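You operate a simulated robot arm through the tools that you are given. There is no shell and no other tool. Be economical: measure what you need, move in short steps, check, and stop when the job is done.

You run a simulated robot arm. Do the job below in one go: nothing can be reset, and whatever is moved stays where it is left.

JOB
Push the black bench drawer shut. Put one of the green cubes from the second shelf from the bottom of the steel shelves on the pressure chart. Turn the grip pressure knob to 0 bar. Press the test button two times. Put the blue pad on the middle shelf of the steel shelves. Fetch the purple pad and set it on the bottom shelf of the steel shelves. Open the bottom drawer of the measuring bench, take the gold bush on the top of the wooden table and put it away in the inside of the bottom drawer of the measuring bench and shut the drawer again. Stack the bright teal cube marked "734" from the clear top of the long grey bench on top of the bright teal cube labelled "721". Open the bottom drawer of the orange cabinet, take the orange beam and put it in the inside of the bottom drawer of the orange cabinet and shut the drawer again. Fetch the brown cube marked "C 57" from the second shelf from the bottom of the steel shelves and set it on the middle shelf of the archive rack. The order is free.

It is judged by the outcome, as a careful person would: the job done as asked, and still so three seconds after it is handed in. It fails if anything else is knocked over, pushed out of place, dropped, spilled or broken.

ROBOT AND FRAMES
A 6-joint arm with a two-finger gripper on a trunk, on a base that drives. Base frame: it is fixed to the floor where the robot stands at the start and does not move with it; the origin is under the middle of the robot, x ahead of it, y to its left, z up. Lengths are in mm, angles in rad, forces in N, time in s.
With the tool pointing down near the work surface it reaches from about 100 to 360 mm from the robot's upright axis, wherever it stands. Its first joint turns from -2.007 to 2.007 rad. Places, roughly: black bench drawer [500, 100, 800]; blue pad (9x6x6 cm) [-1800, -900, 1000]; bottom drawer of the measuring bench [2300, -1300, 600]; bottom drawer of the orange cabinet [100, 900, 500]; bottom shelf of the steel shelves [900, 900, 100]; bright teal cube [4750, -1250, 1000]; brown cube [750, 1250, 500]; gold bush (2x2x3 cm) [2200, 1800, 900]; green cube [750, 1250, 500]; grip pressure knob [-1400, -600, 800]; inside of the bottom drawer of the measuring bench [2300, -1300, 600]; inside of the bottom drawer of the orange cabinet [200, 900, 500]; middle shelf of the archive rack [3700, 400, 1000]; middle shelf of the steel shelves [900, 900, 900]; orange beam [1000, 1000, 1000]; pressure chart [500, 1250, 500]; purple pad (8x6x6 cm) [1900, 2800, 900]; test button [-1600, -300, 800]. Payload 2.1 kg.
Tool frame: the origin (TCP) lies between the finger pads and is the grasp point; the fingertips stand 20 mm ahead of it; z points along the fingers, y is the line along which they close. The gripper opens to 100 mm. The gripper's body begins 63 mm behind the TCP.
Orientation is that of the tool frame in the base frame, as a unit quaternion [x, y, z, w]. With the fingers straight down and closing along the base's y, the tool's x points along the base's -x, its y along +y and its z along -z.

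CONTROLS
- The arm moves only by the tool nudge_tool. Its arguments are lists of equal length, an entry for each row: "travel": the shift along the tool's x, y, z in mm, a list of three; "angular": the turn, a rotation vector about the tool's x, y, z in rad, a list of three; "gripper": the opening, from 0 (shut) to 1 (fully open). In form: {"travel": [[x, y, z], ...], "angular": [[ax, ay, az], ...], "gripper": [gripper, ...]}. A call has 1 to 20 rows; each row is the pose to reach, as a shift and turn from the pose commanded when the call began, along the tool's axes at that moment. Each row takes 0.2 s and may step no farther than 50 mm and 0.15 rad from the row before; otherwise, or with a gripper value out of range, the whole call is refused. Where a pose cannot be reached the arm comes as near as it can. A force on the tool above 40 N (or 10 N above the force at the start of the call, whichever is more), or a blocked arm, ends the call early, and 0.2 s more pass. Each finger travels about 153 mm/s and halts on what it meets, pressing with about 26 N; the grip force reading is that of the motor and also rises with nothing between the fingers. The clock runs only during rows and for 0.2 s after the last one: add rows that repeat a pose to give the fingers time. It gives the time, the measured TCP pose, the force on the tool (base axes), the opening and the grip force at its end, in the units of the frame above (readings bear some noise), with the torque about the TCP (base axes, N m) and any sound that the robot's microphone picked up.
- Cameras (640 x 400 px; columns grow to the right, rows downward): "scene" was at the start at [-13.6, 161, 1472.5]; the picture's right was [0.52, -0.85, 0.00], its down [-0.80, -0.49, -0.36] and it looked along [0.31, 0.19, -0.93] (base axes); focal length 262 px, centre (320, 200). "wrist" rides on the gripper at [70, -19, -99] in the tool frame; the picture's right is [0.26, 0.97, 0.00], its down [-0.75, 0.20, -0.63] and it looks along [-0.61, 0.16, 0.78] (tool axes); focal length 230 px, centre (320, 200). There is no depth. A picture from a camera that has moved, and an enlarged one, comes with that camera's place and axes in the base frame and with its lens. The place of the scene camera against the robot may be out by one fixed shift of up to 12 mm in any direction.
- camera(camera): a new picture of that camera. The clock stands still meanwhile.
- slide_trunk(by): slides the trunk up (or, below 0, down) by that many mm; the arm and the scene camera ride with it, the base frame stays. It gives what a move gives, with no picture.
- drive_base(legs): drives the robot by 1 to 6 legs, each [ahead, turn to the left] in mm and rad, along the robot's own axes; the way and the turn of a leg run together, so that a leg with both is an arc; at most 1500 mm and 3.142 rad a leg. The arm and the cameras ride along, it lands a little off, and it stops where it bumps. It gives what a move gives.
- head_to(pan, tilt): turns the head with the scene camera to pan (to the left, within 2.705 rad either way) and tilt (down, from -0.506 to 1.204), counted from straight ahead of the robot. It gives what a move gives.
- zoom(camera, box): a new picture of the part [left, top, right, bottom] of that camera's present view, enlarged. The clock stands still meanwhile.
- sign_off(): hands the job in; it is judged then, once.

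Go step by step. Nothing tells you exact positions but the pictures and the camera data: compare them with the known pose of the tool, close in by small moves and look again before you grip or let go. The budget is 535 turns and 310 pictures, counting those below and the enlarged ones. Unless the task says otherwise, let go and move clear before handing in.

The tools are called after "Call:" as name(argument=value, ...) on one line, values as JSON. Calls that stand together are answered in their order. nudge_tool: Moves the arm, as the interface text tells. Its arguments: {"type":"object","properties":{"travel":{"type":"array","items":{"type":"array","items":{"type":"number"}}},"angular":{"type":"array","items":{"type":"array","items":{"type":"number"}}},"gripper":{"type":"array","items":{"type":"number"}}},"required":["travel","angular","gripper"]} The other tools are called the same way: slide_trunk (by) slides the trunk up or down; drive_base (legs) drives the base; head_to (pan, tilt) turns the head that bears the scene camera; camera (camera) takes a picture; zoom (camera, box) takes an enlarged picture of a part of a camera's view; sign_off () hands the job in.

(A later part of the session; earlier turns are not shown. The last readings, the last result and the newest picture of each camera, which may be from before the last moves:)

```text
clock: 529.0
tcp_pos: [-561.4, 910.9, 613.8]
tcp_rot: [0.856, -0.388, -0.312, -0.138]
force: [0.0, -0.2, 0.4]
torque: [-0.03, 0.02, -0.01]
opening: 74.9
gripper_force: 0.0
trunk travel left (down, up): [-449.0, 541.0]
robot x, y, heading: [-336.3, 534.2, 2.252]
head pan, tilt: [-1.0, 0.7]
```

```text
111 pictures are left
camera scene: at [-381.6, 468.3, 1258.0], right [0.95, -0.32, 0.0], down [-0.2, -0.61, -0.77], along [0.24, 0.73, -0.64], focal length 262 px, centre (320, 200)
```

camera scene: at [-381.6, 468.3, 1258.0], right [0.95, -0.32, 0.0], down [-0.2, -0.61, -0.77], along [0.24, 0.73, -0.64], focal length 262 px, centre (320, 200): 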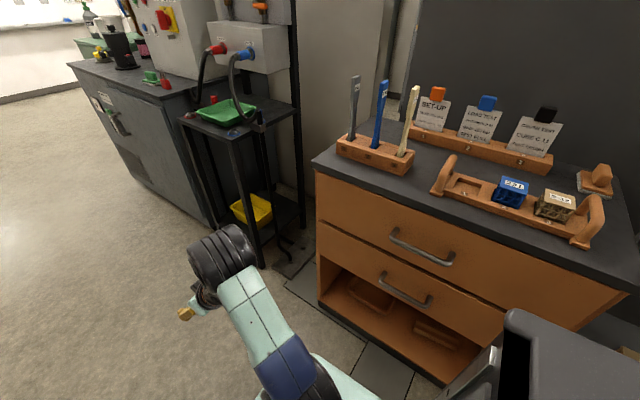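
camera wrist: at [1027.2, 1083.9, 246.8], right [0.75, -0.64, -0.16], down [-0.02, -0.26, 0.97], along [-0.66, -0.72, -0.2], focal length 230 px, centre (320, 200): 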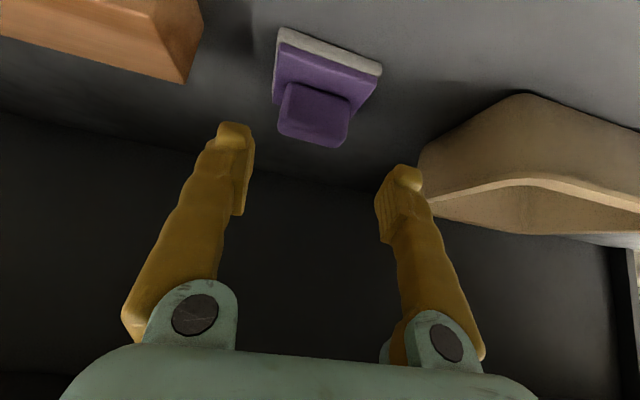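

Crossing was fine. I'll back away from the cabinet and square up to it.

Call:
drive_base(legs=[[0, 1.527], [250, 0], [0, 3.141]])

Call:
head_to(pan=0.0, tilt=0.6)

Call:
camera(camera="scene")

```text
clock: 541.9
tcp_pos: [-146.8, 596.6, 615.8]
tcp_rot: [-0.313, 0.887, 0.116, 0.321]
force: [0.3, 0.2, 0.3]
torque: [-0.01, -0.03, -0.01]
opening: 75.0
gripper_force: 0.0
trunk travel left (down, up): [-449.0, 541.0]
robot x, y, heading: [-534.5, 381.2, 0.636]
head pan, tilt: [-1.0, 0.7]
```

```text
clock: 543.2
tcp_pos: [-147.1, 595.0, 616.4]
tcp_rot: [-0.313, 0.887, 0.116, 0.321]
force: [0.0, 0.3, 0.0]
torque: [-0.01, -0.02, 0.02]
opening: 75.0
gripper_force: 0.2
trunk travel left (down, up): [-449.0, 541.0]
robot x, y, heading: [-537.8, 385.5, 0.641]
head pan, tilt: [0.0, 0.6]
```

```text
110 pictures are left
camera scene: at [-598.9, 506.3, 1266.6], right [0.59, -0.81, 0.0], down [-0.45, -0.34, -0.83], along [0.66, 0.49, -0.57], focal length 262 px, centre (320, 200)
```

scene: 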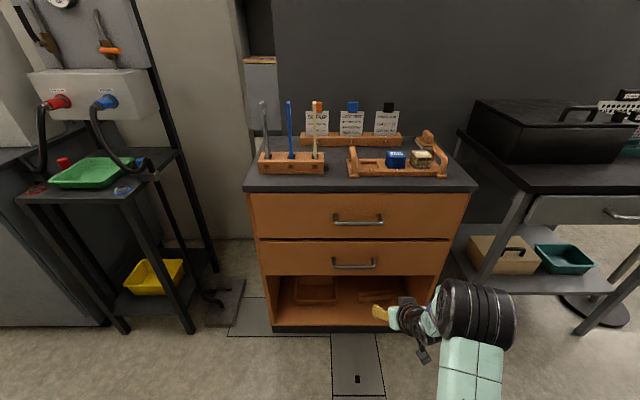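

The bottom drawer handle is around (0, 798, ~510). I'll roll the gripper 90° again, align and approach.

Call:
nudge_tool(travel=[[0, 0, 0], [0, 0, 0], [0, 0, 0], [0, 0, 0], [0, 0, 0], [0, 0, 0], [0, 0, 0], [0, 0, 0], [0, 0, 0], [0, 0, 0], [0, 0, 0]], angular=[[0, 0, 0.143], [0, 0, 0.286], [0, 0, 0.428], [0, 0, 0.571], [0, 0, 0.714], [0, 0, 0.857], [0, 0, 1.0], [0, 0, 1.142], [0, 0, 1.285], [0, 0, 1.428], [0, 0, 1.571]], gripper=[0.4, 0.4, 0.4, 0.4, 0.4, 0.4, 0.4, 0.4, 0.4, 0.4, 0.4])

Call:
slide_trunk(by=-55)

Call:
drive_base(legs=[[0, 0.045], [140, 0]])

Call:
camera(camera="wrist")

Call:
camera(camera="scene")

```text
clock: 545.6
tcp_pos: [-147.8, 595.1, 615.4]
tcp_rot: [0.407, 0.847, 0.309, 0.145]
force: [-0.5, 0.0, -0.2]
torque: [0.02, 0.02, 0.01]
opening: 40.0
gripper_force: 0.0
trunk travel left (down, up): [-449.0, 541.0]
robot x, y, heading: [-539.5, 388.5, 0.631]
head pan, tilt: [0.0, 0.6]
```

```text
clock: 546.5
tcp_pos: [-147.7, 595.5, 559.8]
tcp_rot: [0.406, 0.847, 0.309, 0.145]
force: [0.2, -0.2, -0.1]
torque: [-0.05, 0.01, -0.04]
opening: 39.9
gripper_force: 0.0
trunk travel left (down, up): [-394.0, 596.0]
robot x, y, heading: [-538.4, 379.2, 0.636]
head pan, tilt: [0.0, 0.6]
```

```text
clock: 548.3
tcp_pos: [-49.4, 700.6, 560.1]
tcp_rot: [0.387, 0.857, 0.312, 0.137]
force: [0.6, 0.1, 0.1]
torque: [0.02, -0.02, -0.03]
opening: 39.8
gripper_force: 0.0
trunk travel left (down, up): [-394.0, 596.0]
robot x, y, heading: [-430.6, 472.3, 0.68]
head pan, tilt: [0.0, 0.6]
```

```text
109 pictures are left
camera wrist: at [-151.8, 699.8, 624.7], right [0.39, 0.68, 0.62], down [0.31, -0.73, 0.61], along [0.87, -0.04, -0.5], focal length 230 px, centre (320, 200)
```

wrist: 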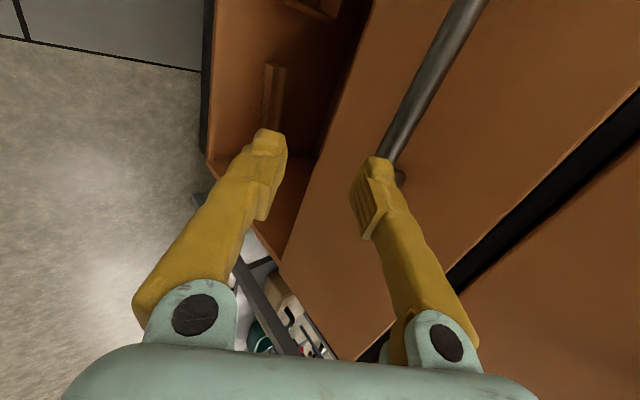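

```text
108 pictures are left
camera scene: at [-495.8, 591.8, 1211.6], right [0.63, -0.78, 0.0], down [-0.44, -0.36, -0.82], along [0.64, 0.52, -0.57], focal length 262 px, centre (320, 200)
```

scene: 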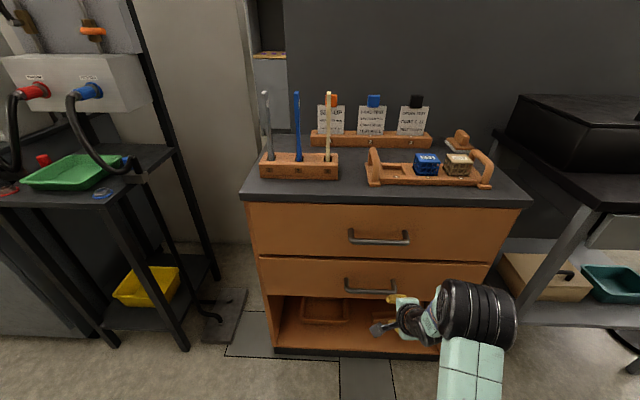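

The bar's right end is near my fingers; I need to go about 40 mm left and 60 mm forward.

Call:
nudge_tool(travel=[[20, 0, 0], [42, 0, 0]], angular=[[0, 0, 0], [0, 0, 0]], gripper=[0.4, 0.4])

Call:
drive_base(legs=[[58, 0]])

Call:
camera(camera="wrist")

```text
clock: 548.9
tcp_pos: [-76.4, 730.7, 560.4]
tcp_rot: [0.387, 0.857, 0.312, 0.137]
force: [0.2, 0.7, -0.6]
torque: [0.0, 0.0, -0.01]
opening: 39.8
gripper_force: 0.1
trunk travel left (down, up): [-394.0, 596.0]
robot x, y, heading: [-426.6, 473.8, 0.68]
head pan, tilt: [0.0, 0.6]
```

```text
clock: 549.8
tcp_pos: [-30.4, 768.2, 559.7]
tcp_rot: [0.388, 0.856, 0.312, 0.138]
force: [-0.1, 0.8, -0.3]
torque: [-0.04, 0.0, -0.01]
opening: 40.0
gripper_force: 0.0
trunk travel left (down, up): [-394.0, 596.0]
robot x, y, heading: [-382.4, 507.3, 0.681]
head pan, tilt: [0.0, 0.6]
```

```text
107 pictures are left
camera wrist: at [-133.9, 767.0, 624.9], right [0.39, 0.68, 0.62], down [0.31, -0.73, 0.61], along [0.87, -0.04, -0.5], focal length 230 px, centre (320, 200)
```

wrist: 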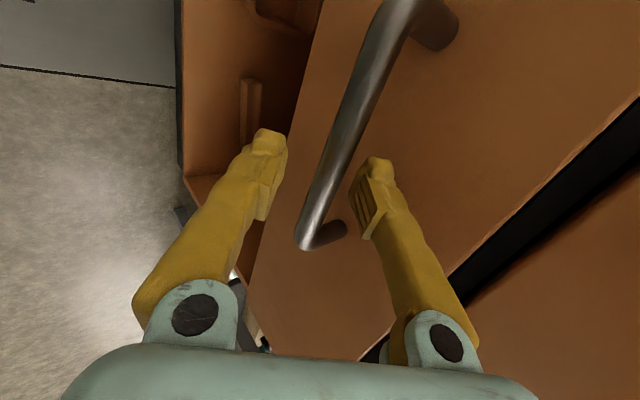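

Same picture as before the successful grip on the other drawer; advancing 32 mm and closing.

Call:
nudge_tool(travel=[[0, 0, 10], [0, 0, 20], [0, 0, 32]], angular=[[0, 0, 0], [0, 0, 0], [0, 0, 0]], gripper=[0.4, 0.4, 0.4])

Call:
camera(camera="wrist")

Call:
nudge_tool(travel=[[0, 0, 0], [0, 0, 0], [0, 0, 0]], angular=[[0, 0, 0], [0, 0, 0], [0, 0, 0]], gripper=[0.2, 0, 0])

Call:
camera(camera="wrist")

```text
clock: 550.6
tcp_pos: [-16.7, 781.2, 537.0]
tcp_rot: [0.388, 0.856, 0.312, 0.137]
force: [-8.2, -6.7, 5.6]
torque: [0.11, -0.23, -0.07]
opening: 36.9
gripper_force: 0.1
trunk travel left (down, up): [-394.0, 596.0]
robot x, y, heading: [-382.4, 507.1, 0.678]
head pan, tilt: [0.0, 0.6]
```

```text
106 pictures are left
camera wrist: at [-120.6, 779.7, 601.4], right [0.39, 0.68, 0.62], down [0.31, -0.73, 0.61], along [0.87, -0.04, -0.49], focal length 230 px, centre (320, 200)
```

wrist: 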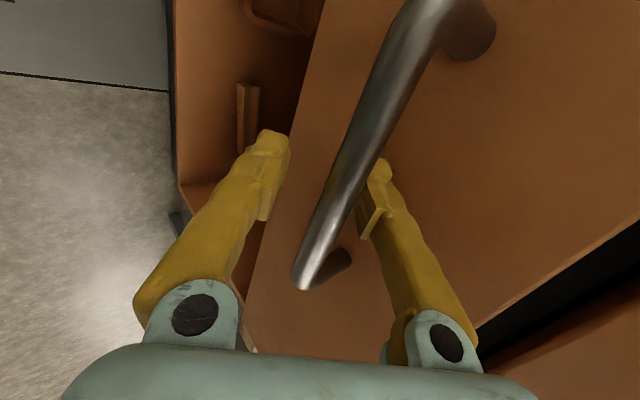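

```text
clock: 551.4
tcp_pos: [-16.5, 781.0, 536.3]
tcp_rot: [0.387, 0.857, 0.312, 0.138]
force: [0.2, 1.0, 0.6]
torque: [-0.02, 0.01, 0.0]
opening: 0.0
gripper_force: 26.1
trunk travel left (down, up): [-394.0, 596.0]
robot x, y, heading: [-384.5, 507.6, 0.68]
head pan, tilt: [0.0, 0.6]
```

```text
105 pictures are left
camera wrist: at [-119.4, 780.8, 600.6], right [0.39, 0.68, 0.62], down [0.31, -0.73, 0.61], along [0.87, -0.04, -0.5], focal length 230 px, centre (320, 200)
```

wrist: 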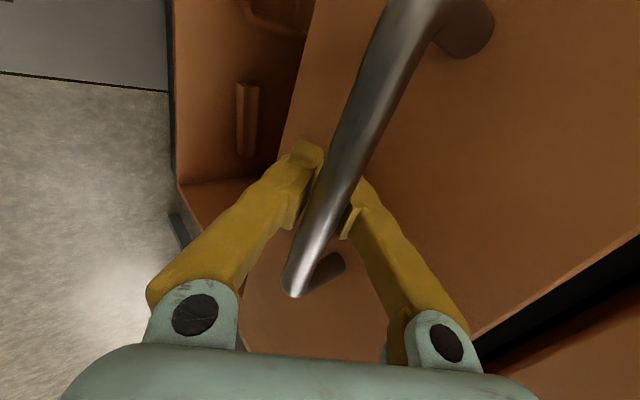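

The fingertips met beyond the bar, so the bar is caged between the fingers. Pulling with the base.

Call:
drive_base(legs=[[-60, 0]])

Call:
camera(camera="scene")

Call:
camera(camera="wrist")

```text
clock: 552.4
tcp_pos: [-64.6, 743.2, 535.2]
tcp_rot: [0.387, 0.856, 0.312, 0.138]
force: [0.1, -0.2, 0.2]
torque: [-0.05, -0.01, -0.01]
opening: 0.1
gripper_force: 26.0
trunk travel left (down, up): [-394.0, 596.0]
robot x, y, heading: [-431.0, 472.9, 0.68]
head pan, tilt: [0.0, 0.6]
```

```text
104 pictures are left
camera scene: at [-499.8, 588.6, 1211.6], right [0.63, -0.78, 0.0], down [-0.44, -0.35, -0.83], along [0.64, 0.52, -0.56], focal length 262 px, centre (320, 200)
```

scene: 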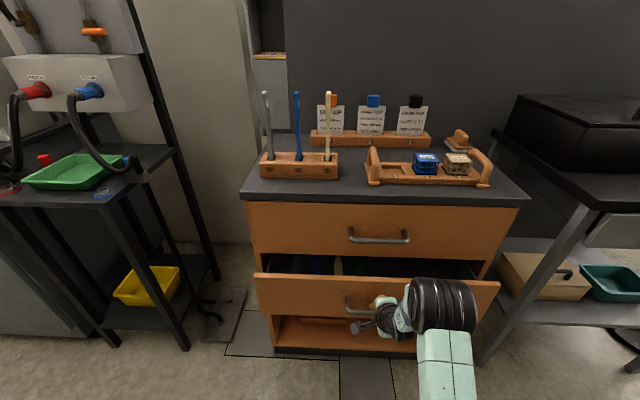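

```text
103 pictures are left
camera wrist: at [-167.4, 741.6, 600.8], right [0.39, 0.68, 0.62], down [0.31, -0.73, 0.61], along [0.87, -0.04, -0.49], focal length 230 px, centre (320, 200)
```

wrist: 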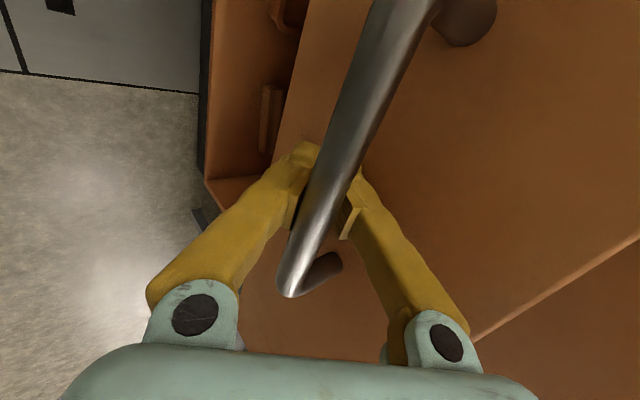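

It works. Pulling another 170 mm.

Call:
drive_base(legs=[[-90, 0], [-80, 0]])

Call:
camera(camera="scene")

```text
clock: 554.2
tcp_pos: [-198.6, 635.0, 535.2]
tcp_rot: [0.387, 0.856, 0.312, 0.138]
force: [0.7, -0.1, -0.5]
torque: [0.03, -0.02, 0.0]
opening: 0.0
gripper_force: 26.0
trunk travel left (down, up): [-394.0, 596.0]
robot x, y, heading: [-565.8, 360.6, 0.678]
head pan, tilt: [0.0, 0.6]
```

```text
102 pictures are left
camera scene: at [-633.8, 480.2, 1211.6], right [0.63, -0.78, 0.0], down [-0.44, -0.35, -0.83], along [0.64, 0.52, -0.56], focal length 262 px, centre (320, 200)
```

scene: 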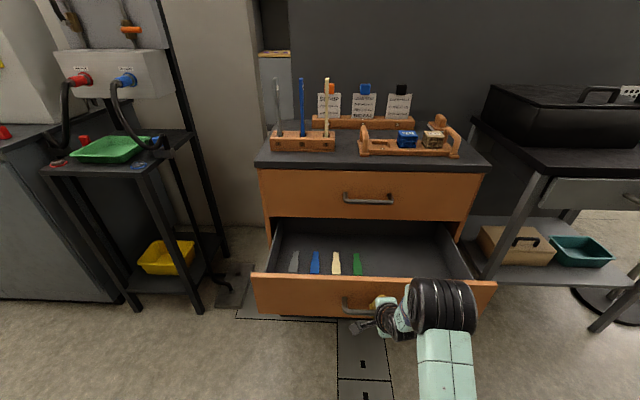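

Wide open, with free space on the right inside. Releasing the handle.

Call:
nudge_tool(travel=[[0, 0, 0], [0, 0, 0], [0, -2, -15], [0, -4, -40], [0, -4, -80]], angular=[[0, 0, 0], [0, 0, 0], [0, 0, 0], [0, 0, 0], [0, 0, 0]], gripper=[0.3, 0.4, 0.4, 0.4, 0.4])

Call:
camera(camera="wrist")

Call:
drive_base(legs=[[-200, 0]])

Call:
camera(camera="scene")

```text
clock: 555.4
tcp_pos: [-238.1, 597.1, 595.6]
tcp_rot: [0.387, 0.857, 0.312, 0.138]
force: [0.3, 1.1, 0.3]
torque: [0.02, -0.01, 0.03]
opening: 40.1
gripper_force: 0.1
trunk travel left (down, up): [-394.0, 596.0]
robot x, y, heading: [-567.5, 358.8, 0.675]
head pan, tilt: [0.0, 0.6]
```

```text
101 pictures are left
camera wrist: at [-341.4, 597.4, 659.7], right [0.39, 0.68, 0.62], down [0.31, -0.73, 0.61], along [0.87, -0.04, -0.5], focal length 230 px, centre (320, 200)
```

wrist: 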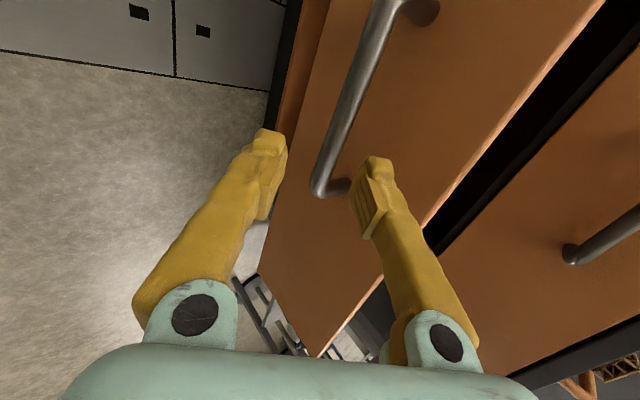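

```text
clock: 557.0
tcp_pos: [-396.0, 471.1, 595.8]
tcp_rot: [0.387, 0.857, 0.312, 0.137]
force: [0.4, -0.3, 1.2]
torque: [-0.03, 0.0, 0.01]
opening: 40.0
gripper_force: 0.1
trunk travel left (down, up): [-394.0, 596.0]
robot x, y, heading: [-725.1, 236.6, 0.682]
head pan, tilt: [0.0, 0.6]
```

```text
100 pictures are left
camera scene: at [-791.5, 352.7, 1211.6], right [0.63, -0.78, 0.0], down [-0.44, -0.36, -0.83], along [0.64, 0.52, -0.56], focal length 262 px, centre (320, 200)
```

scene: 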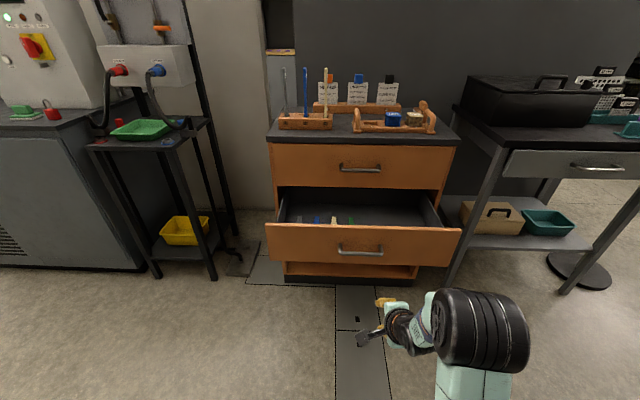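

The drawer is ready. Now I'll turn to the press machine's control panel.

Call:
drive_base(legs=[[0, 3.098]])

Call:
slide_trunk(by=300)

Call:
head_to(pan=0.0, tilt=0.5)

Call:
camera(camera="scene")

```text
clock: 564.7
tcp_pos: [-1057.2, 5.2, 594.6]
tcp_rot: [0.852, -0.397, -0.142, 0.31]
force: [0.5, 0.5, 0.4]
torque: [0.07, 0.01, 0.03]
opening: 40.1
gripper_force: 0.0
trunk travel left (down, up): [-394.0, 596.0]
robot x, y, heading: [-722.5, 234.4, -2.485]
head pan, tilt: [0.0, 0.6]
```

```text
clock: 567.7
tcp_pos: [-1058.1, 6.0, 894.6]
tcp_rot: [0.853, -0.396, -0.141, 0.31]
force: [0.0, -0.2, -0.1]
torque: [0.01, 0.0, 0.02]
opening: 40.0
gripper_force: 0.0
trunk travel left (down, up): [-694.0, 296.0]
robot x, y, heading: [-725.0, 233.0, -2.483]
head pan, tilt: [0.0, 0.6]
```

```text
clock: 568.4
tcp_pos: [-1057.9, 5.6, 894.2]
tcp_rot: [0.852, -0.396, -0.141, 0.311]
force: [0.7, 0.0, 0.2]
torque: [0.01, 0.0, 0.03]
opening: 40.0
gripper_force: 0.1
trunk travel left (down, up): [-694.0, 296.0]
robot x, y, heading: [-723.8, 236.4, -2.487]
head pan, tilt: [0.0, 0.499]
```

```text
99 pictures are left
camera scene: at [-664.1, 96.8, 1520.6], right [-0.61, 0.79, 0.0], down [0.38, 0.29, -0.88], along [-0.69, -0.54, -0.48], focal length 262 px, centre (320, 200)
```

scene: 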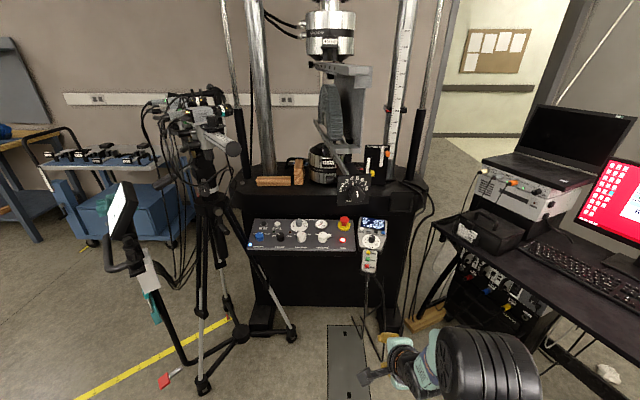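

Zooming in on the control panel and the table above it.

Call:
zoom(camera="scene", box=[240, 205, 400, 285])

Call:
zoom(camera="scene", box=[240, 120, 400, 215])

```text
4.00 times, centred on (320, 245) of scene
camera zoom: at [-664.1, 96.8, 1520.6], right [-0.61, 0.79, 0.0], down [0.38, 0.29, -0.88], along [-0.69, -0.54, -0.48], focal length 1048 px, centre (320, 20)
```

zoom: 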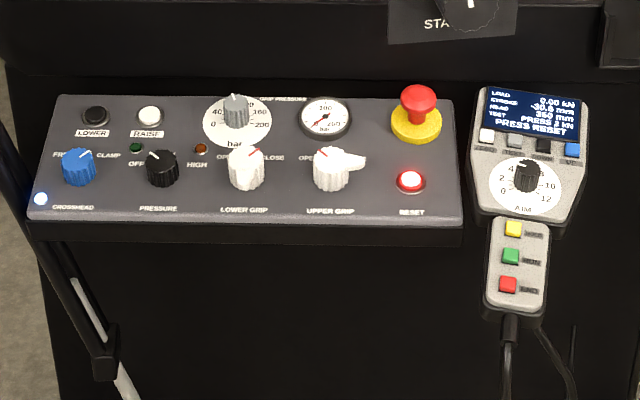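

```text
4.00 times, centred on (320, 168) of scene
camera zoom: at [-664.1, 96.8, 1520.6], right [-0.61, 0.79, 0.0], down [0.38, 0.29, -0.88], along [-0.69, -0.54, -0.48], focal length 1048 px, centre (320, 330)
```

zoom: 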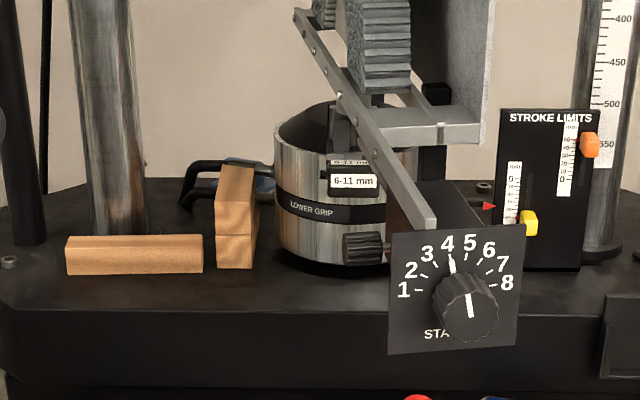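

I can see the grip pressure dial (upper middle of the panel) and a pendant at the right. I'll un-roll the tool and drive closer for a detailed look.

Call:
nudge_tool(travel=[[0, 0, 0], [0, 0, 0], [0, 0, 0], [0, 0, 0], [0, 0, 0], [0, 0, 0], [0, 0, 0], [0, 0, 0], [0, 0, 0], [0, 0, 0], [0, 0, 0]], angular=[[0, 0, -0.143], [0, 0, -0.286], [0, 0, -0.428], [0, 0, -0.571], [0, 0, -0.714], [0, 0, -0.857], [0, 0, -1.0], [0, 0, -1.142], [0, 0, -1.285], [0, 0, -1.428], [0, 0, -1.571]], gripper=[0, 0, 0, 0, 0, 0, 0, 0, 0, 0, 0])

Call:
slide_trunk(by=150)

Call:
drive_base(legs=[[400, 0]])

Call:
head_to(pan=0.15, tilt=0.75)

Call:
camera(camera="scene")

```text
clock: 570.8
tcp_pos: [-1057.6, 6.2, 894.1]
tcp_rot: [0.882, 0.323, -0.32, 0.12]
force: [0.1, 0.0, 0.9]
torque: [0.0, -0.02, -0.01]
opening: 0.2
gripper_force: 25.3
trunk travel left (down, up): [-694.0, 296.0]
robot x, y, heading: [-717.6, 237.4, -2.482]
head pan, tilt: [0.0, 0.499]
```

```text
clock: 572.5
tcp_pos: [-1057.6, 6.9, 1045.6]
tcp_rot: [0.883, 0.322, -0.319, 0.12]
force: [-0.1, 0.5, 0.6]
torque: [0.02, -0.01, 0.02]
opening: 0.1
gripper_force: 25.9
trunk travel left (down, up): [-844.0, 146.0]
robot x, y, heading: [-721.4, 234.6, -2.482]
head pan, tilt: [0.0, 0.499]
```

```text
clock: 575.0
tcp_pos: [-1362.6, -229.2, 1043.3]
tcp_rot: [0.884, 0.323, -0.316, 0.117]
force: [6.4, 6.7, 4.9]
torque: [-0.6, 0.19, 0.46]
opening: 0.0
gripper_force: 26.3
trunk travel left (down, up): [-844.0, 146.0]
robot x, y, heading: [-1033.9, -5.5, -2.486]
head pan, tilt: [0.0, 0.499]
stopped in leg 1: the robot was blocked; the commanded pose is now the measured one
```

```text
clock: 575.8
tcp_pos: [-1362.6, -228.3, 1043.9]
tcp_rot: [0.884, 0.323, -0.316, 0.118]
force: [8.2, 8.0, 2.8]
torque: [-0.63, 0.41, 0.47]
opening: 0.0
gripper_force: 26.4
trunk travel left (down, up): [-844.0, 146.0]
robot x, y, heading: [-1035.8, -5.9, -2.486]
head pan, tilt: [0.15, 0.75]
```

```text
96 pictures are left
camera scene: at [-955.0, -142.4, 1648.9], right [-0.72, 0.69, 0.0], down [0.47, 0.49, -0.73], along [-0.51, -0.53, -0.68], focal length 262 px, centre (320, 200)
```

scene: 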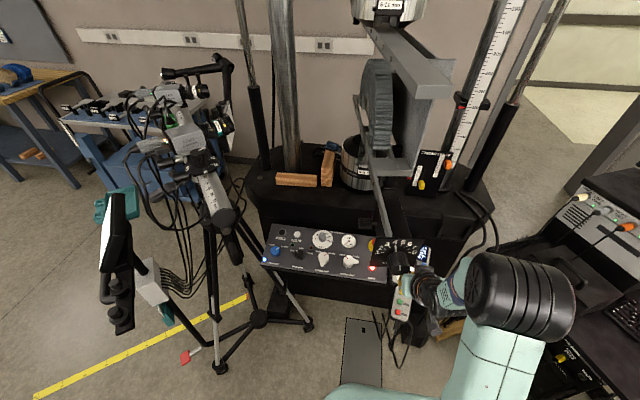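

I bumped the stage-dial plate on the bar sticking out of the machine. Backing off immediately and checking it.

Call:
drive_base(legs=[[-120, 0]])

Call:
zoom(camera="scene", box=[240, 120, 480, 270])

```text
clock: 577.0
tcp_pos: [-1281.1, -167.4, 1037.1]
tcp_rot: [0.886, 0.326, -0.308, 0.117]
force: [1.2, -0.3, 1.4]
torque: [0.02, 0.01, 0.0]
opening: 0.0
gripper_force: 26.5
trunk travel left (down, up): [-844.0, 146.0]
robot x, y, heading: [-941.3, 68.3, -2.488]
head pan, tilt: [0.15, 0.75]
```

```text
2.67 times, centred on (360, 195) of scene
camera zoom: at [-879.6, -85.4, 1648.7], right [-0.72, 0.69, 0.0], down [0.48, 0.5, -0.72], along [-0.5, -0.52, -0.69], focal length 699 px, centre (213, 213)
```

zoom: 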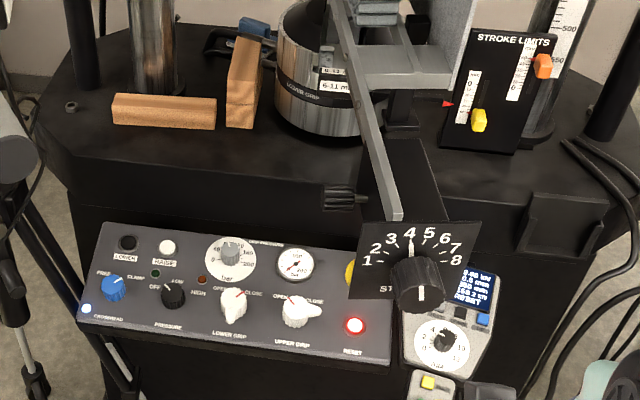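

The dial still points at 4. The grip-pressure dial is at t≈344; I'll reposition left, staying clear of the tripod and the stage-dial bar.

Call:
drive_base(legs=[[-216, 0], [0, 1.554], [310, 0], [0, -1.571], [330, 0]])

Call:
head_to(pan=0.0, tilt=0.75)

Call:
camera(camera="scene")

Call:
camera(camera="wrist")

```text
clock: 589.5
tcp_pos: [-1206.2, -464.0, 1041.5]
tcp_rot: [0.89, 0.31, -0.315, 0.113]
force: [0.9, -0.5, 0.1]
torque: [-0.02, 0.0, -0.04]
opening: 0.1
gripper_force: 26.1
trunk travel left (down, up): [-844.0, 146.0]
robot x, y, heading: [-863.6, -249.8, -2.521]
head pan, tilt: [0.15, 0.75]
```

```text
clock: 590.2
tcp_pos: [-1206.9, -466.1, 1040.4]
tcp_rot: [0.89, 0.31, -0.315, 0.112]
force: [0.8, -0.2, 0.7]
torque: [0.04, 0.01, 0.03]
opening: 0.1
gripper_force: 26.4
trunk travel left (down, up): [-844.0, 146.0]
robot x, y, heading: [-865.6, -243.5, -2.516]
head pan, tilt: [0.0, 0.75]
```

```text
94 pictures are left
camera scene: at [-803.9, -382.3, 1648.7], right [-0.59, 0.81, 0.0], down [0.55, 0.4, -0.73], along [-0.59, -0.43, -0.68], focal length 262 px, centre (320, 200)
```

scene: 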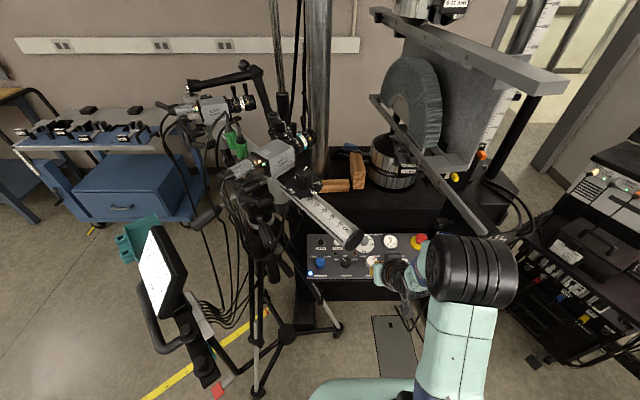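

```text
93 pictures are left
camera wrist: at [-1126.5, -379.3, 1073.6], right [0.76, -0.63, -0.16], down [-0.02, -0.27, 0.96], along [-0.65, -0.73, -0.22], focal length 230 px, centre (320, 200)
```

wrist: 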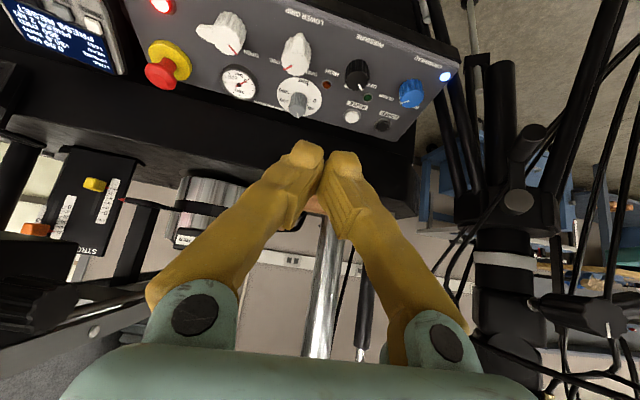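

Excellent view of the panel. Zooming on the grip pressure dial.

Call:
zoom(camera="wrist", box=[220, 40, 380, 140])

```text
4.00 times, centred on (300, 90) of wrist
camera zoom: at [-1126.5, -379.3, 1073.6], right [0.76, -0.63, -0.16], down [-0.02, -0.27, 0.96], along [-0.65, -0.73, -0.22], focal length 920 px, centre (400, 640)
```

zoom: 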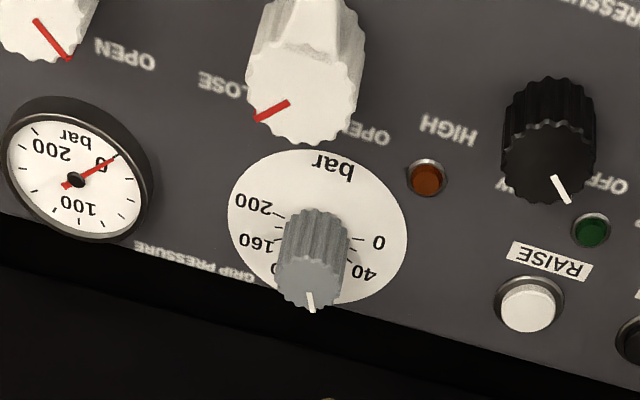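

The pointer is around 80 bar; 0 is roughly 80° counter-clockwise. I'll make the tool nearly normal to the panel, open it, and move over the knob.

Call:
nudge_tool(travel=[[0, 0, 0], [0, 0, 0], [0, 0, 0]], angular=[[0, 0.13, 0], [0, 0.26, 0], [0, 0.39, 0]], gripper=[0.3, 0.5, 0.5])

Call:
slide_trunk(by=-130)

Call:
drive_base(legs=[[0, 0.011], [160, 0]])

Call:
camera(camera="wrist")

Call:
camera(camera="scene")

```text
clock: 591.0
tcp_pos: [-1226.1, -446.0, 1040.7]
tcp_rot: [0.93, 0.306, -0.204, 0.014]
force: [1.0, -0.3, 0.0]
torque: [-0.05, 0.04, -0.02]
opening: 50.0
gripper_force: 0.0
out of reach, approached as far as the arm can: row 2, 3
trunk travel left (down, up): [-844.0, 146.0]
robot x, y, heading: [-864.9, -250.1, -2.514]
head pan, tilt: [0.0, 0.75]
```

```text
clock: 592.6
tcp_pos: [-1224.6, -445.7, 910.7]
tcp_rot: [0.93, 0.305, -0.205, 0.014]
force: [-0.9, 0.9, -0.5]
torque: [-0.02, -0.02, 0.01]
opening: 49.9
gripper_force: 0.1
trunk travel left (down, up): [-714.0, 276.0]
robot x, y, heading: [-864.0, -247.4, -2.517]
head pan, tilt: [0.0, 0.75]
```

```text
clock: 594.4
tcp_pos: [-1349.4, -544.4, 911.2]
tcp_rot: [0.928, 0.311, -0.204, 0.016]
force: [-0.2, 0.1, 0.0]
torque: [0.0, 0.0, -0.01]
opening: 49.9
gripper_force: 0.0
trunk travel left (down, up): [-714.0, 276.0]
robot x, y, heading: [-994.7, -337.6, -2.504]
head pan, tilt: [0.0, 0.75]
```

```text
91 pictures are left
camera wrist: at [-1273.3, -475.1, 976.1], right [0.75, -0.63, -0.2], down [-0.19, -0.49, 0.85], along [-0.63, -0.6, -0.49], focal length 230 px, centre (320, 200)
```

wrist: 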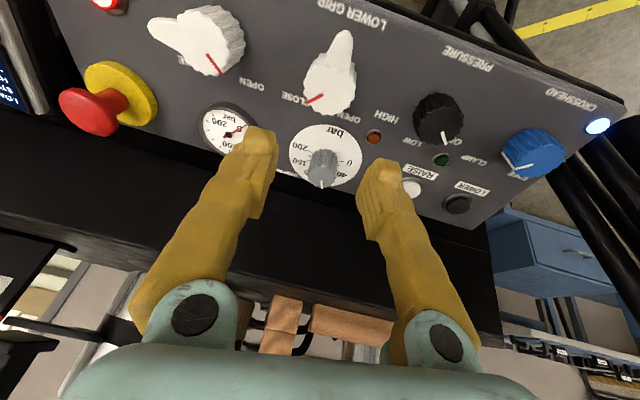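

```text
90 pictures are left
camera scene: at [-929.7, -475.4, 1518.7], right [-0.59, 0.8, 0.0], down [0.55, 0.4, -0.73], along [-0.59, -0.43, -0.68], focal length 262 px, centre (320, 200)
```

scene: 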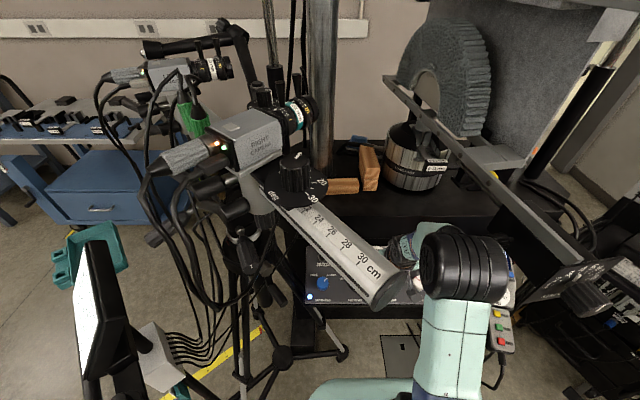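

I'll correct the tool's orientation, then go 115 mm forward over the knob.

Call:
nudge_tool(travel=[[0, 0, 0], [0, 0, 0]], angular=[[-0.048, 0.06, 0.015], [-0.095, 0.12, 0.029]], gripper=[0.6, 0.6])

Call:
drive_base(legs=[[115, 0]])

Call:
camera(camera="wrist")

```text
clock: 595.0
tcp_pos: [-1350.9, -542.9, 909.8]
tcp_rot: [0.941, 0.308, -0.133, 0.043]
force: [-0.6, 0.1, 0.6]
torque: [0.01, 0.0, 0.01]
opening: 60.2
gripper_force: 0.1
trunk travel left (down, up): [-714.0, 276.0]
robot x, y, heading: [-995.6, -344.0, -2.508]
head pan, tilt: [0.0, 0.75]
```

```text
clock: 596.2
tcp_pos: [-1442.7, -611.6, 911.6]
tcp_rot: [0.941, 0.308, -0.134, 0.044]
force: [0.2, -0.5, -0.3]
torque: [0.0, 0.0, -0.01]
opening: 60.1
gripper_force: 0.1
trunk travel left (down, up): [-714.0, 276.0]
robot x, y, heading: [-1084.6, -410.0, -2.505]
head pan, tilt: [0.0, 0.75]
```

```text
89 pictures are left
camera wrist: at [-1376.7, -542.8, 986.5], right [0.77, -0.63, -0.07], down [-0.32, -0.48, 0.81], along [-0.55, -0.6, -0.58], focal length 230 px, centre (320, 200)
```

wrist: 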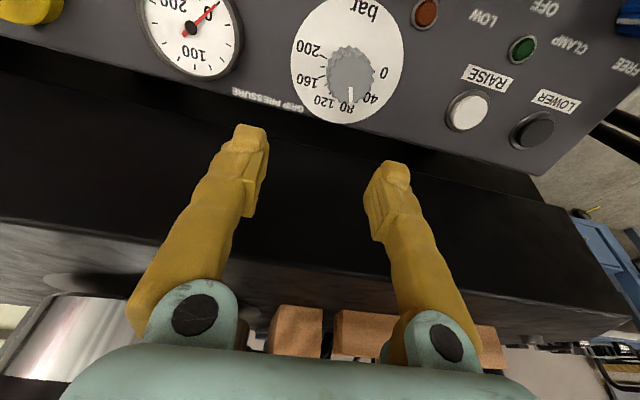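

The dial reads about 80; 0 is ~76° counter-clockwise. Knob top is near (-1419, -607, 825): moving back 20 mm and 10 mm left, then lowering part-way.

Call:
drive_base(legs=[[-20, 0]])

Call:
nudge_tool(travel=[[0, 10, 0]], angular=[[0, 0, 0]], gripper=[0.6])

Call:
slide_trunk(by=-55)

Call:
camera(camera="wrist")

```text
clock: 597.0
tcp_pos: [-1428.4, -602.3, 908.7]
tcp_rot: [0.941, 0.308, -0.133, 0.043]
force: [-0.3, 0.1, -0.4]
torque: [-0.01, -0.01, 0.02]
opening: 60.0
gripper_force: 0.0
trunk travel left (down, up): [-714.0, 276.0]
robot x, y, heading: [-1068.3, -396.6, -2.502]
head pan, tilt: [0.0, 0.75]
```

```text
clock: 597.4
tcp_pos: [-1421.9, -610.1, 910.3]
tcp_rot: [0.941, 0.308, -0.134, 0.043]
force: [-0.4, 0.4, 0.3]
torque: [0.0, -0.01, -0.01]
opening: 60.1
gripper_force: 0.0
trunk travel left (down, up): [-714.0, 276.0]
robot x, y, heading: [-1070.1, -397.3, -2.51]
head pan, tilt: [0.0, 0.75]
```

```text
clock: 598.3
tcp_pos: [-1419.2, -609.9, 855.3]
tcp_rot: [0.941, 0.307, -0.133, 0.044]
force: [0.1, 0.5, 0.4]
torque: [-0.01, 0.01, -0.01]
opening: 59.7
gripper_force: 0.1
trunk travel left (down, up): [-659.0, 331.0]
robot x, y, heading: [-1068.0, -400.3, -2.508]
head pan, tilt: [0.0, 0.75]
```

```text
88 pictures are left
camera wrist: at [-1354.6, -539.6, 931.8], right [0.77, -0.63, -0.07], down [-0.32, -0.48, 0.81], along [-0.55, -0.6, -0.58], focal length 230 px, centre (320, 200)
```

wrist: 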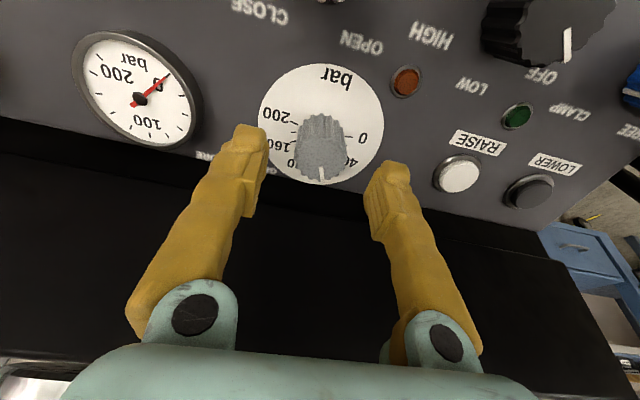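

Lowering another 30 mm around the knob.

Call:
slide_trunk(by=-30)

Call:
camera(camera="wrist")

```text
clock: 599.1
tcp_pos: [-1421.1, -608.4, 827.4]
tcp_rot: [0.941, 0.307, -0.135, 0.044]
force: [-0.5, -0.2, 11.2]
torque: [-0.19, -0.17, -0.14]
opening: 60.1
gripper_force: 0.0
trunk travel left (down, up): [-629.0, 361.0]
robot x, y, heading: [-1068.4, -396.4, -2.503]
head pan, tilt: [0.0, 0.75]
```

```text
87 pictures are left
camera wrist: at [-1354.0, -539.2, 902.7], right [0.77, -0.63, -0.07], down [-0.32, -0.48, 0.82], along [-0.55, -0.6, -0.57], focal length 230 px, centre (320, 200)
```

wrist: 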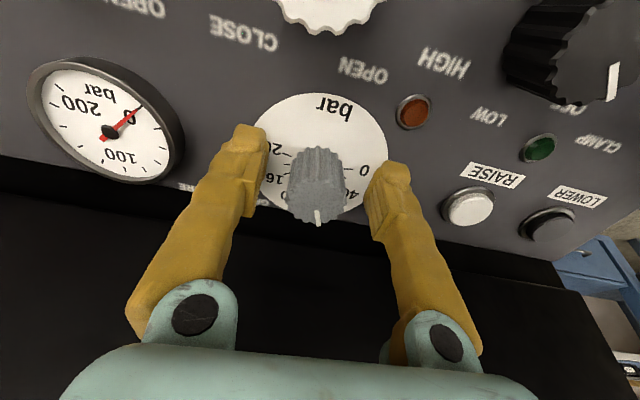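

Tips touch the panel; easing up 2 mm and closing on the knob.

Call:
slide_trunk(by=3)

Call:
nudge_tool(travel=[[0, 0, 0], [0, 0, 0], [0, 0, 0]], angular=[[0, 0, 0], [0, 0, 0], [0, 0, 0]], gripper=[0.4, 0.2, 0.15])

Call:
camera(camera="wrist")

```text
clock: 599.6
tcp_pos: [-1419.4, -609.0, 829.0]
tcp_rot: [0.941, 0.307, -0.133, 0.043]
force: [-0.8, 0.0, -0.3]
torque: [0.0, -0.01, -0.01]
opening: 60.0
gripper_force: 0.1
trunk travel left (down, up): [-632.0, 358.0]
robot x, y, heading: [-1068.9, -400.5, -2.506]
head pan, tilt: [0.0, 0.75]
```

```text
clock: 600.4
tcp_pos: [-1421.9, -607.4, 829.3]
tcp_rot: [0.941, 0.308, -0.132, 0.044]
force: [-5.9, 8.2, -5.3]
torque: [0.16, 0.27, -0.06]
opening: 28.4
gripper_force: 44.7
trunk travel left (down, up): [-632.0, 358.0]
robot x, y, heading: [-1069.2, -396.6, -2.507]
head pan, tilt: [0.0, 0.75]
```

```text
86 pictures are left
camera wrist: at [-1356.1, -537.9, 904.3], right [0.77, -0.63, -0.07], down [-0.32, -0.48, 0.81], along [-0.55, -0.6, -0.58], focal length 230 px, centre (320, 200)
```

wrist: 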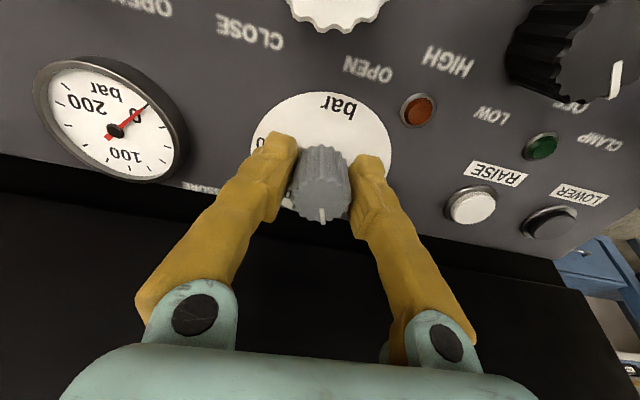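

Gripped. Rotating counter-clockwise in stages.

Call:
nudge_tool(travel=[[0, 0, 0], [0, 0, 0], [0, 0, 0], [0, 0, 0], [0, 0, 0], [0, 0, 0]], angular=[[0, 0, -0.11], [0, 0, -0.22], [0, 0, -0.33], [0, 0, -0.44], [0, 0, -0.55], [0, 0, -0.66]], gripper=[0.15, 0.15, 0.15, 0.15, 0.15, 0.15])

Call:
camera(camera="wrist")

```text
clock: 601.8
tcp_pos: [-1421.1, -608.5, 827.9]
tcp_rot: [0.79, 0.597, -0.14, -0.002]
force: [0.4, 2.7, -12.4]
torque: [-0.78, 0.16, 0.15]
opening: 28.4
gripper_force: 45.4
trunk travel left (down, up): [-632.0, 358.0]
robot x, y, heading: [-1067.9, -395.8, -2.503]
head pan, tilt: [0.0, 0.75]
```

```text
85 pictures are left
camera wrist: at [-1398.4, -522.1, 911.6], right [0.97, -0.03, -0.22], down [0.14, -0.66, 0.74], along [-0.17, -0.75, -0.64], focal length 230 px, centre (320, 200)
```

wrist: 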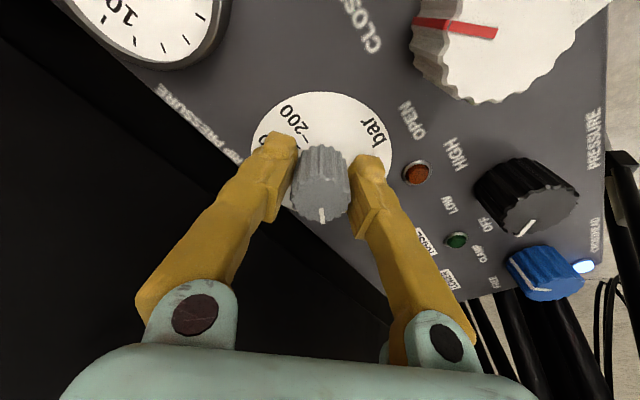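

The knob turns with the gripper. Continuing.

Call:
nudge_tool(travel=[[0, 0, 0], [0, 0, 0], [0, 0, 0], [0, 0, 0], [0, 0, 0], [0, 0, 0]], angular=[[0, 0, -0.11], [0, 0, -0.22], [0, 0, -0.33], [0, 0, -0.44], [0, 0, -0.55], [0, 0, -0.66]], gripper=[0.15, 0.15, 0.15, 0.15, 0.15, 0.15])

Call:
camera(camera="wrist")

```text
clock: 603.2
tcp_pos: [-1419.4, -608.7, 827.4]
tcp_rot: [0.553, 0.821, -0.13, -0.047]
force: [8.7, 3.8, -18.4]
torque: [-0.67, -0.49, 0.18]
opening: 28.5
gripper_force: 45.4
trunk travel left (down, up): [-632.0, 358.0]
robot x, y, heading: [-1072.2, -399.7, -2.504]
head pan, tilt: [0.0, 0.75]
```

```text
84 pictures are left
camera wrist: at [-1440.2, -535.7, 923.9], right [0.77, 0.58, -0.28], down [0.61, -0.52, 0.6], along [0.21, -0.63, -0.75], focal length 230 px, centre (320, 200)
```

wrist: 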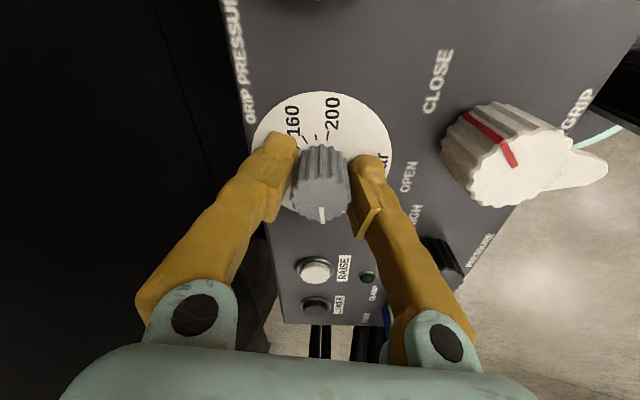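

The pointer should now be near 0. Releasing and lifting to read the dial.

Call:
nudge_tool(travel=[[0, 0, 0], [0, 0, 0], [0, 0, 0]], angular=[[0, 0, 0], [0, 0, 0], [0, 0, 0]], gripper=[0.4, 0.55, 0.6])

Call:
slide_trunk(by=70)

Call:
camera(camera="wrist")

```text
clock: 604.0
tcp_pos: [-1422.4, -609.2, 829.1]
tcp_rot: [0.555, 0.82, -0.132, -0.047]
force: [0.1, 0.2, 0.5]
torque: [-0.01, 0.0, 0.01]
opening: 60.0
gripper_force: 0.0
trunk travel left (down, up): [-632.0, 358.0]
robot x, y, heading: [-1071.6, -392.2, -2.504]
head pan, tilt: [0.0, 0.75]
```

```text
clock: 605.1
tcp_pos: [-1421.0, -608.5, 898.7]
tcp_rot: [0.555, 0.82, -0.133, -0.047]
force: [-0.2, 0.5, -0.5]
torque: [0.0, -0.03, -0.03]
opening: 60.2
gripper_force: 0.2
trunk travel left (down, up): [-702.0, 288.0]
robot x, y, heading: [-1071.5, -398.7, -2.51]
head pan, tilt: [0.0, 0.75]
```

```text
83 pictures are left
camera wrist: at [-1440.7, -535.7, 994.4], right [0.77, 0.58, -0.28], down [0.61, -0.52, 0.6], along [0.2, -0.63, -0.75], focal length 230 px, centre (320, 200)
```

wrist: 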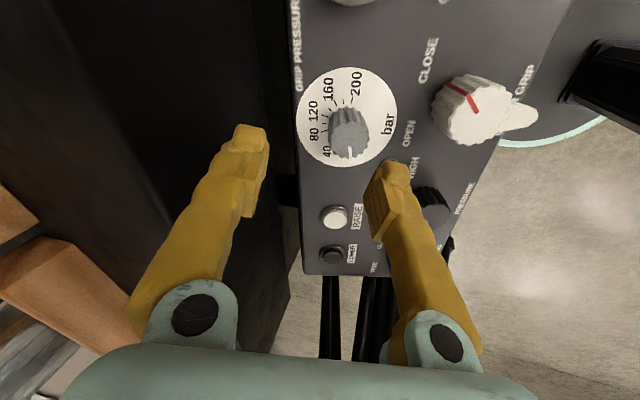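

Call:
zoom(camera="wrist", box=[287, 65, 407, 170])

```text
3.81 times, centred on (347, 118) of wrist
camera zoom: at [-1440.7, -535.7, 994.4], right [0.77, 0.58, -0.28], down [0.61, -0.52, 0.6], along [0.2, -0.63, -0.75], focal length 876 px, centre (217, 514)
```

zoom: 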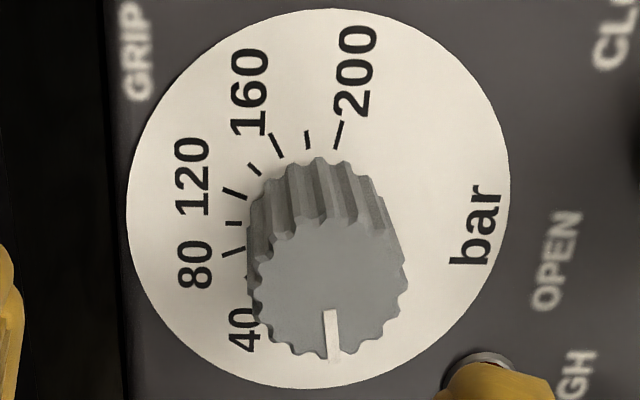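

The pointer reads 0 within about a degree or two. Now I'll rotate the tool back and look at the pendant's buttons.

Call:
slide_trunk(by=100)

Call:
nudge_tool(travel=[[0, 0, 0], [0, 0, 0], [0, 0, 0], [0, 0, 0], [0, 0, 0], [0, 0, 0], [0, 0, 0], [0, 0, 0], [0, 0, 0]], angular=[[0, 0, 0.147], [0, 0, 0.293], [0, 0, 0.44], [0, 0, 0.587], [0, 0, 0.733], [0, 0, 0.88], [0, 0, 1.027], [0, 0, 1.173], [0, 0, 1.32]], gripper=[0.3, 0, 0, 0, 0, 0, 0, 0, 0])

Call:
drive_base(legs=[[-300, 0]])

Call:
head_to(pan=-0.35, tilt=0.7)

Call:
camera(camera="scene")

```text
clock: 606.4
tcp_pos: [-1421.6, -609.4, 998.6]
tcp_rot: [0.555, 0.82, -0.133, -0.048]
force: [0.0, -1.1, 0.2]
torque: [0.02, 0.0, 0.01]
opening: 59.9
gripper_force: 0.0
trunk travel left (down, up): [-802.0, 188.0]
robot x, y, heading: [-1071.3, -397.6, -2.51]
head pan, tilt: [0.0, 0.75]
```

```text
clock: 608.4
tcp_pos: [-1421.5, -609.1, 998.8]
tcp_rot: [0.941, 0.306, -0.134, 0.044]
force: [-0.6, 0.1, -0.1]
torque: [0.04, -0.02, 0.01]
opening: 0.2
gripper_force: 25.4
trunk travel left (down, up): [-802.0, 188.0]
robot x, y, heading: [-1070.3, -393.8, -2.507]
head pan, tilt: [0.0, 0.75]
```

```text
clock: 610.5
tcp_pos: [-1177.5, -430.3, 999.0]
tcp_rot: [0.94, 0.31, -0.133, 0.044]
force: [-0.2, 0.5, -0.1]
torque: [0.01, -0.02, 0.03]
opening: 0.2
gripper_force: 26.0
trunk travel left (down, up): [-802.0, 188.0]
robot x, y, heading: [-830.7, -219.3, -2.501]
head pan, tilt: [0.0, 0.75]
```

```text
clock: 611.3
tcp_pos: [-1177.7, -430.2, 998.0]
tcp_rot: [0.94, 0.31, -0.134, 0.044]
force: [-0.2, 1.0, -0.3]
torque: [0.03, 0.0, -0.01]
opening: 0.4
gripper_force: 26.3
trunk travel left (down, up): [-802.0, 188.0]
robot x, y, heading: [-822.5, -216.7, -2.502]
head pan, tilt: [-0.351, 0.7]
```

```text
81 pictures are left
camera scene: at [-777.8, -326.7, 1610.9], right [-0.29, 0.96, 0.0], down [0.62, 0.18, -0.76], along [-0.73, -0.22, -0.64], focal length 262 px, centre (320, 200)
```

scene: 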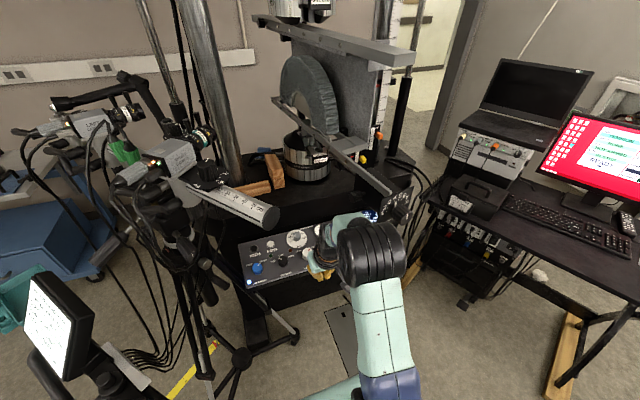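

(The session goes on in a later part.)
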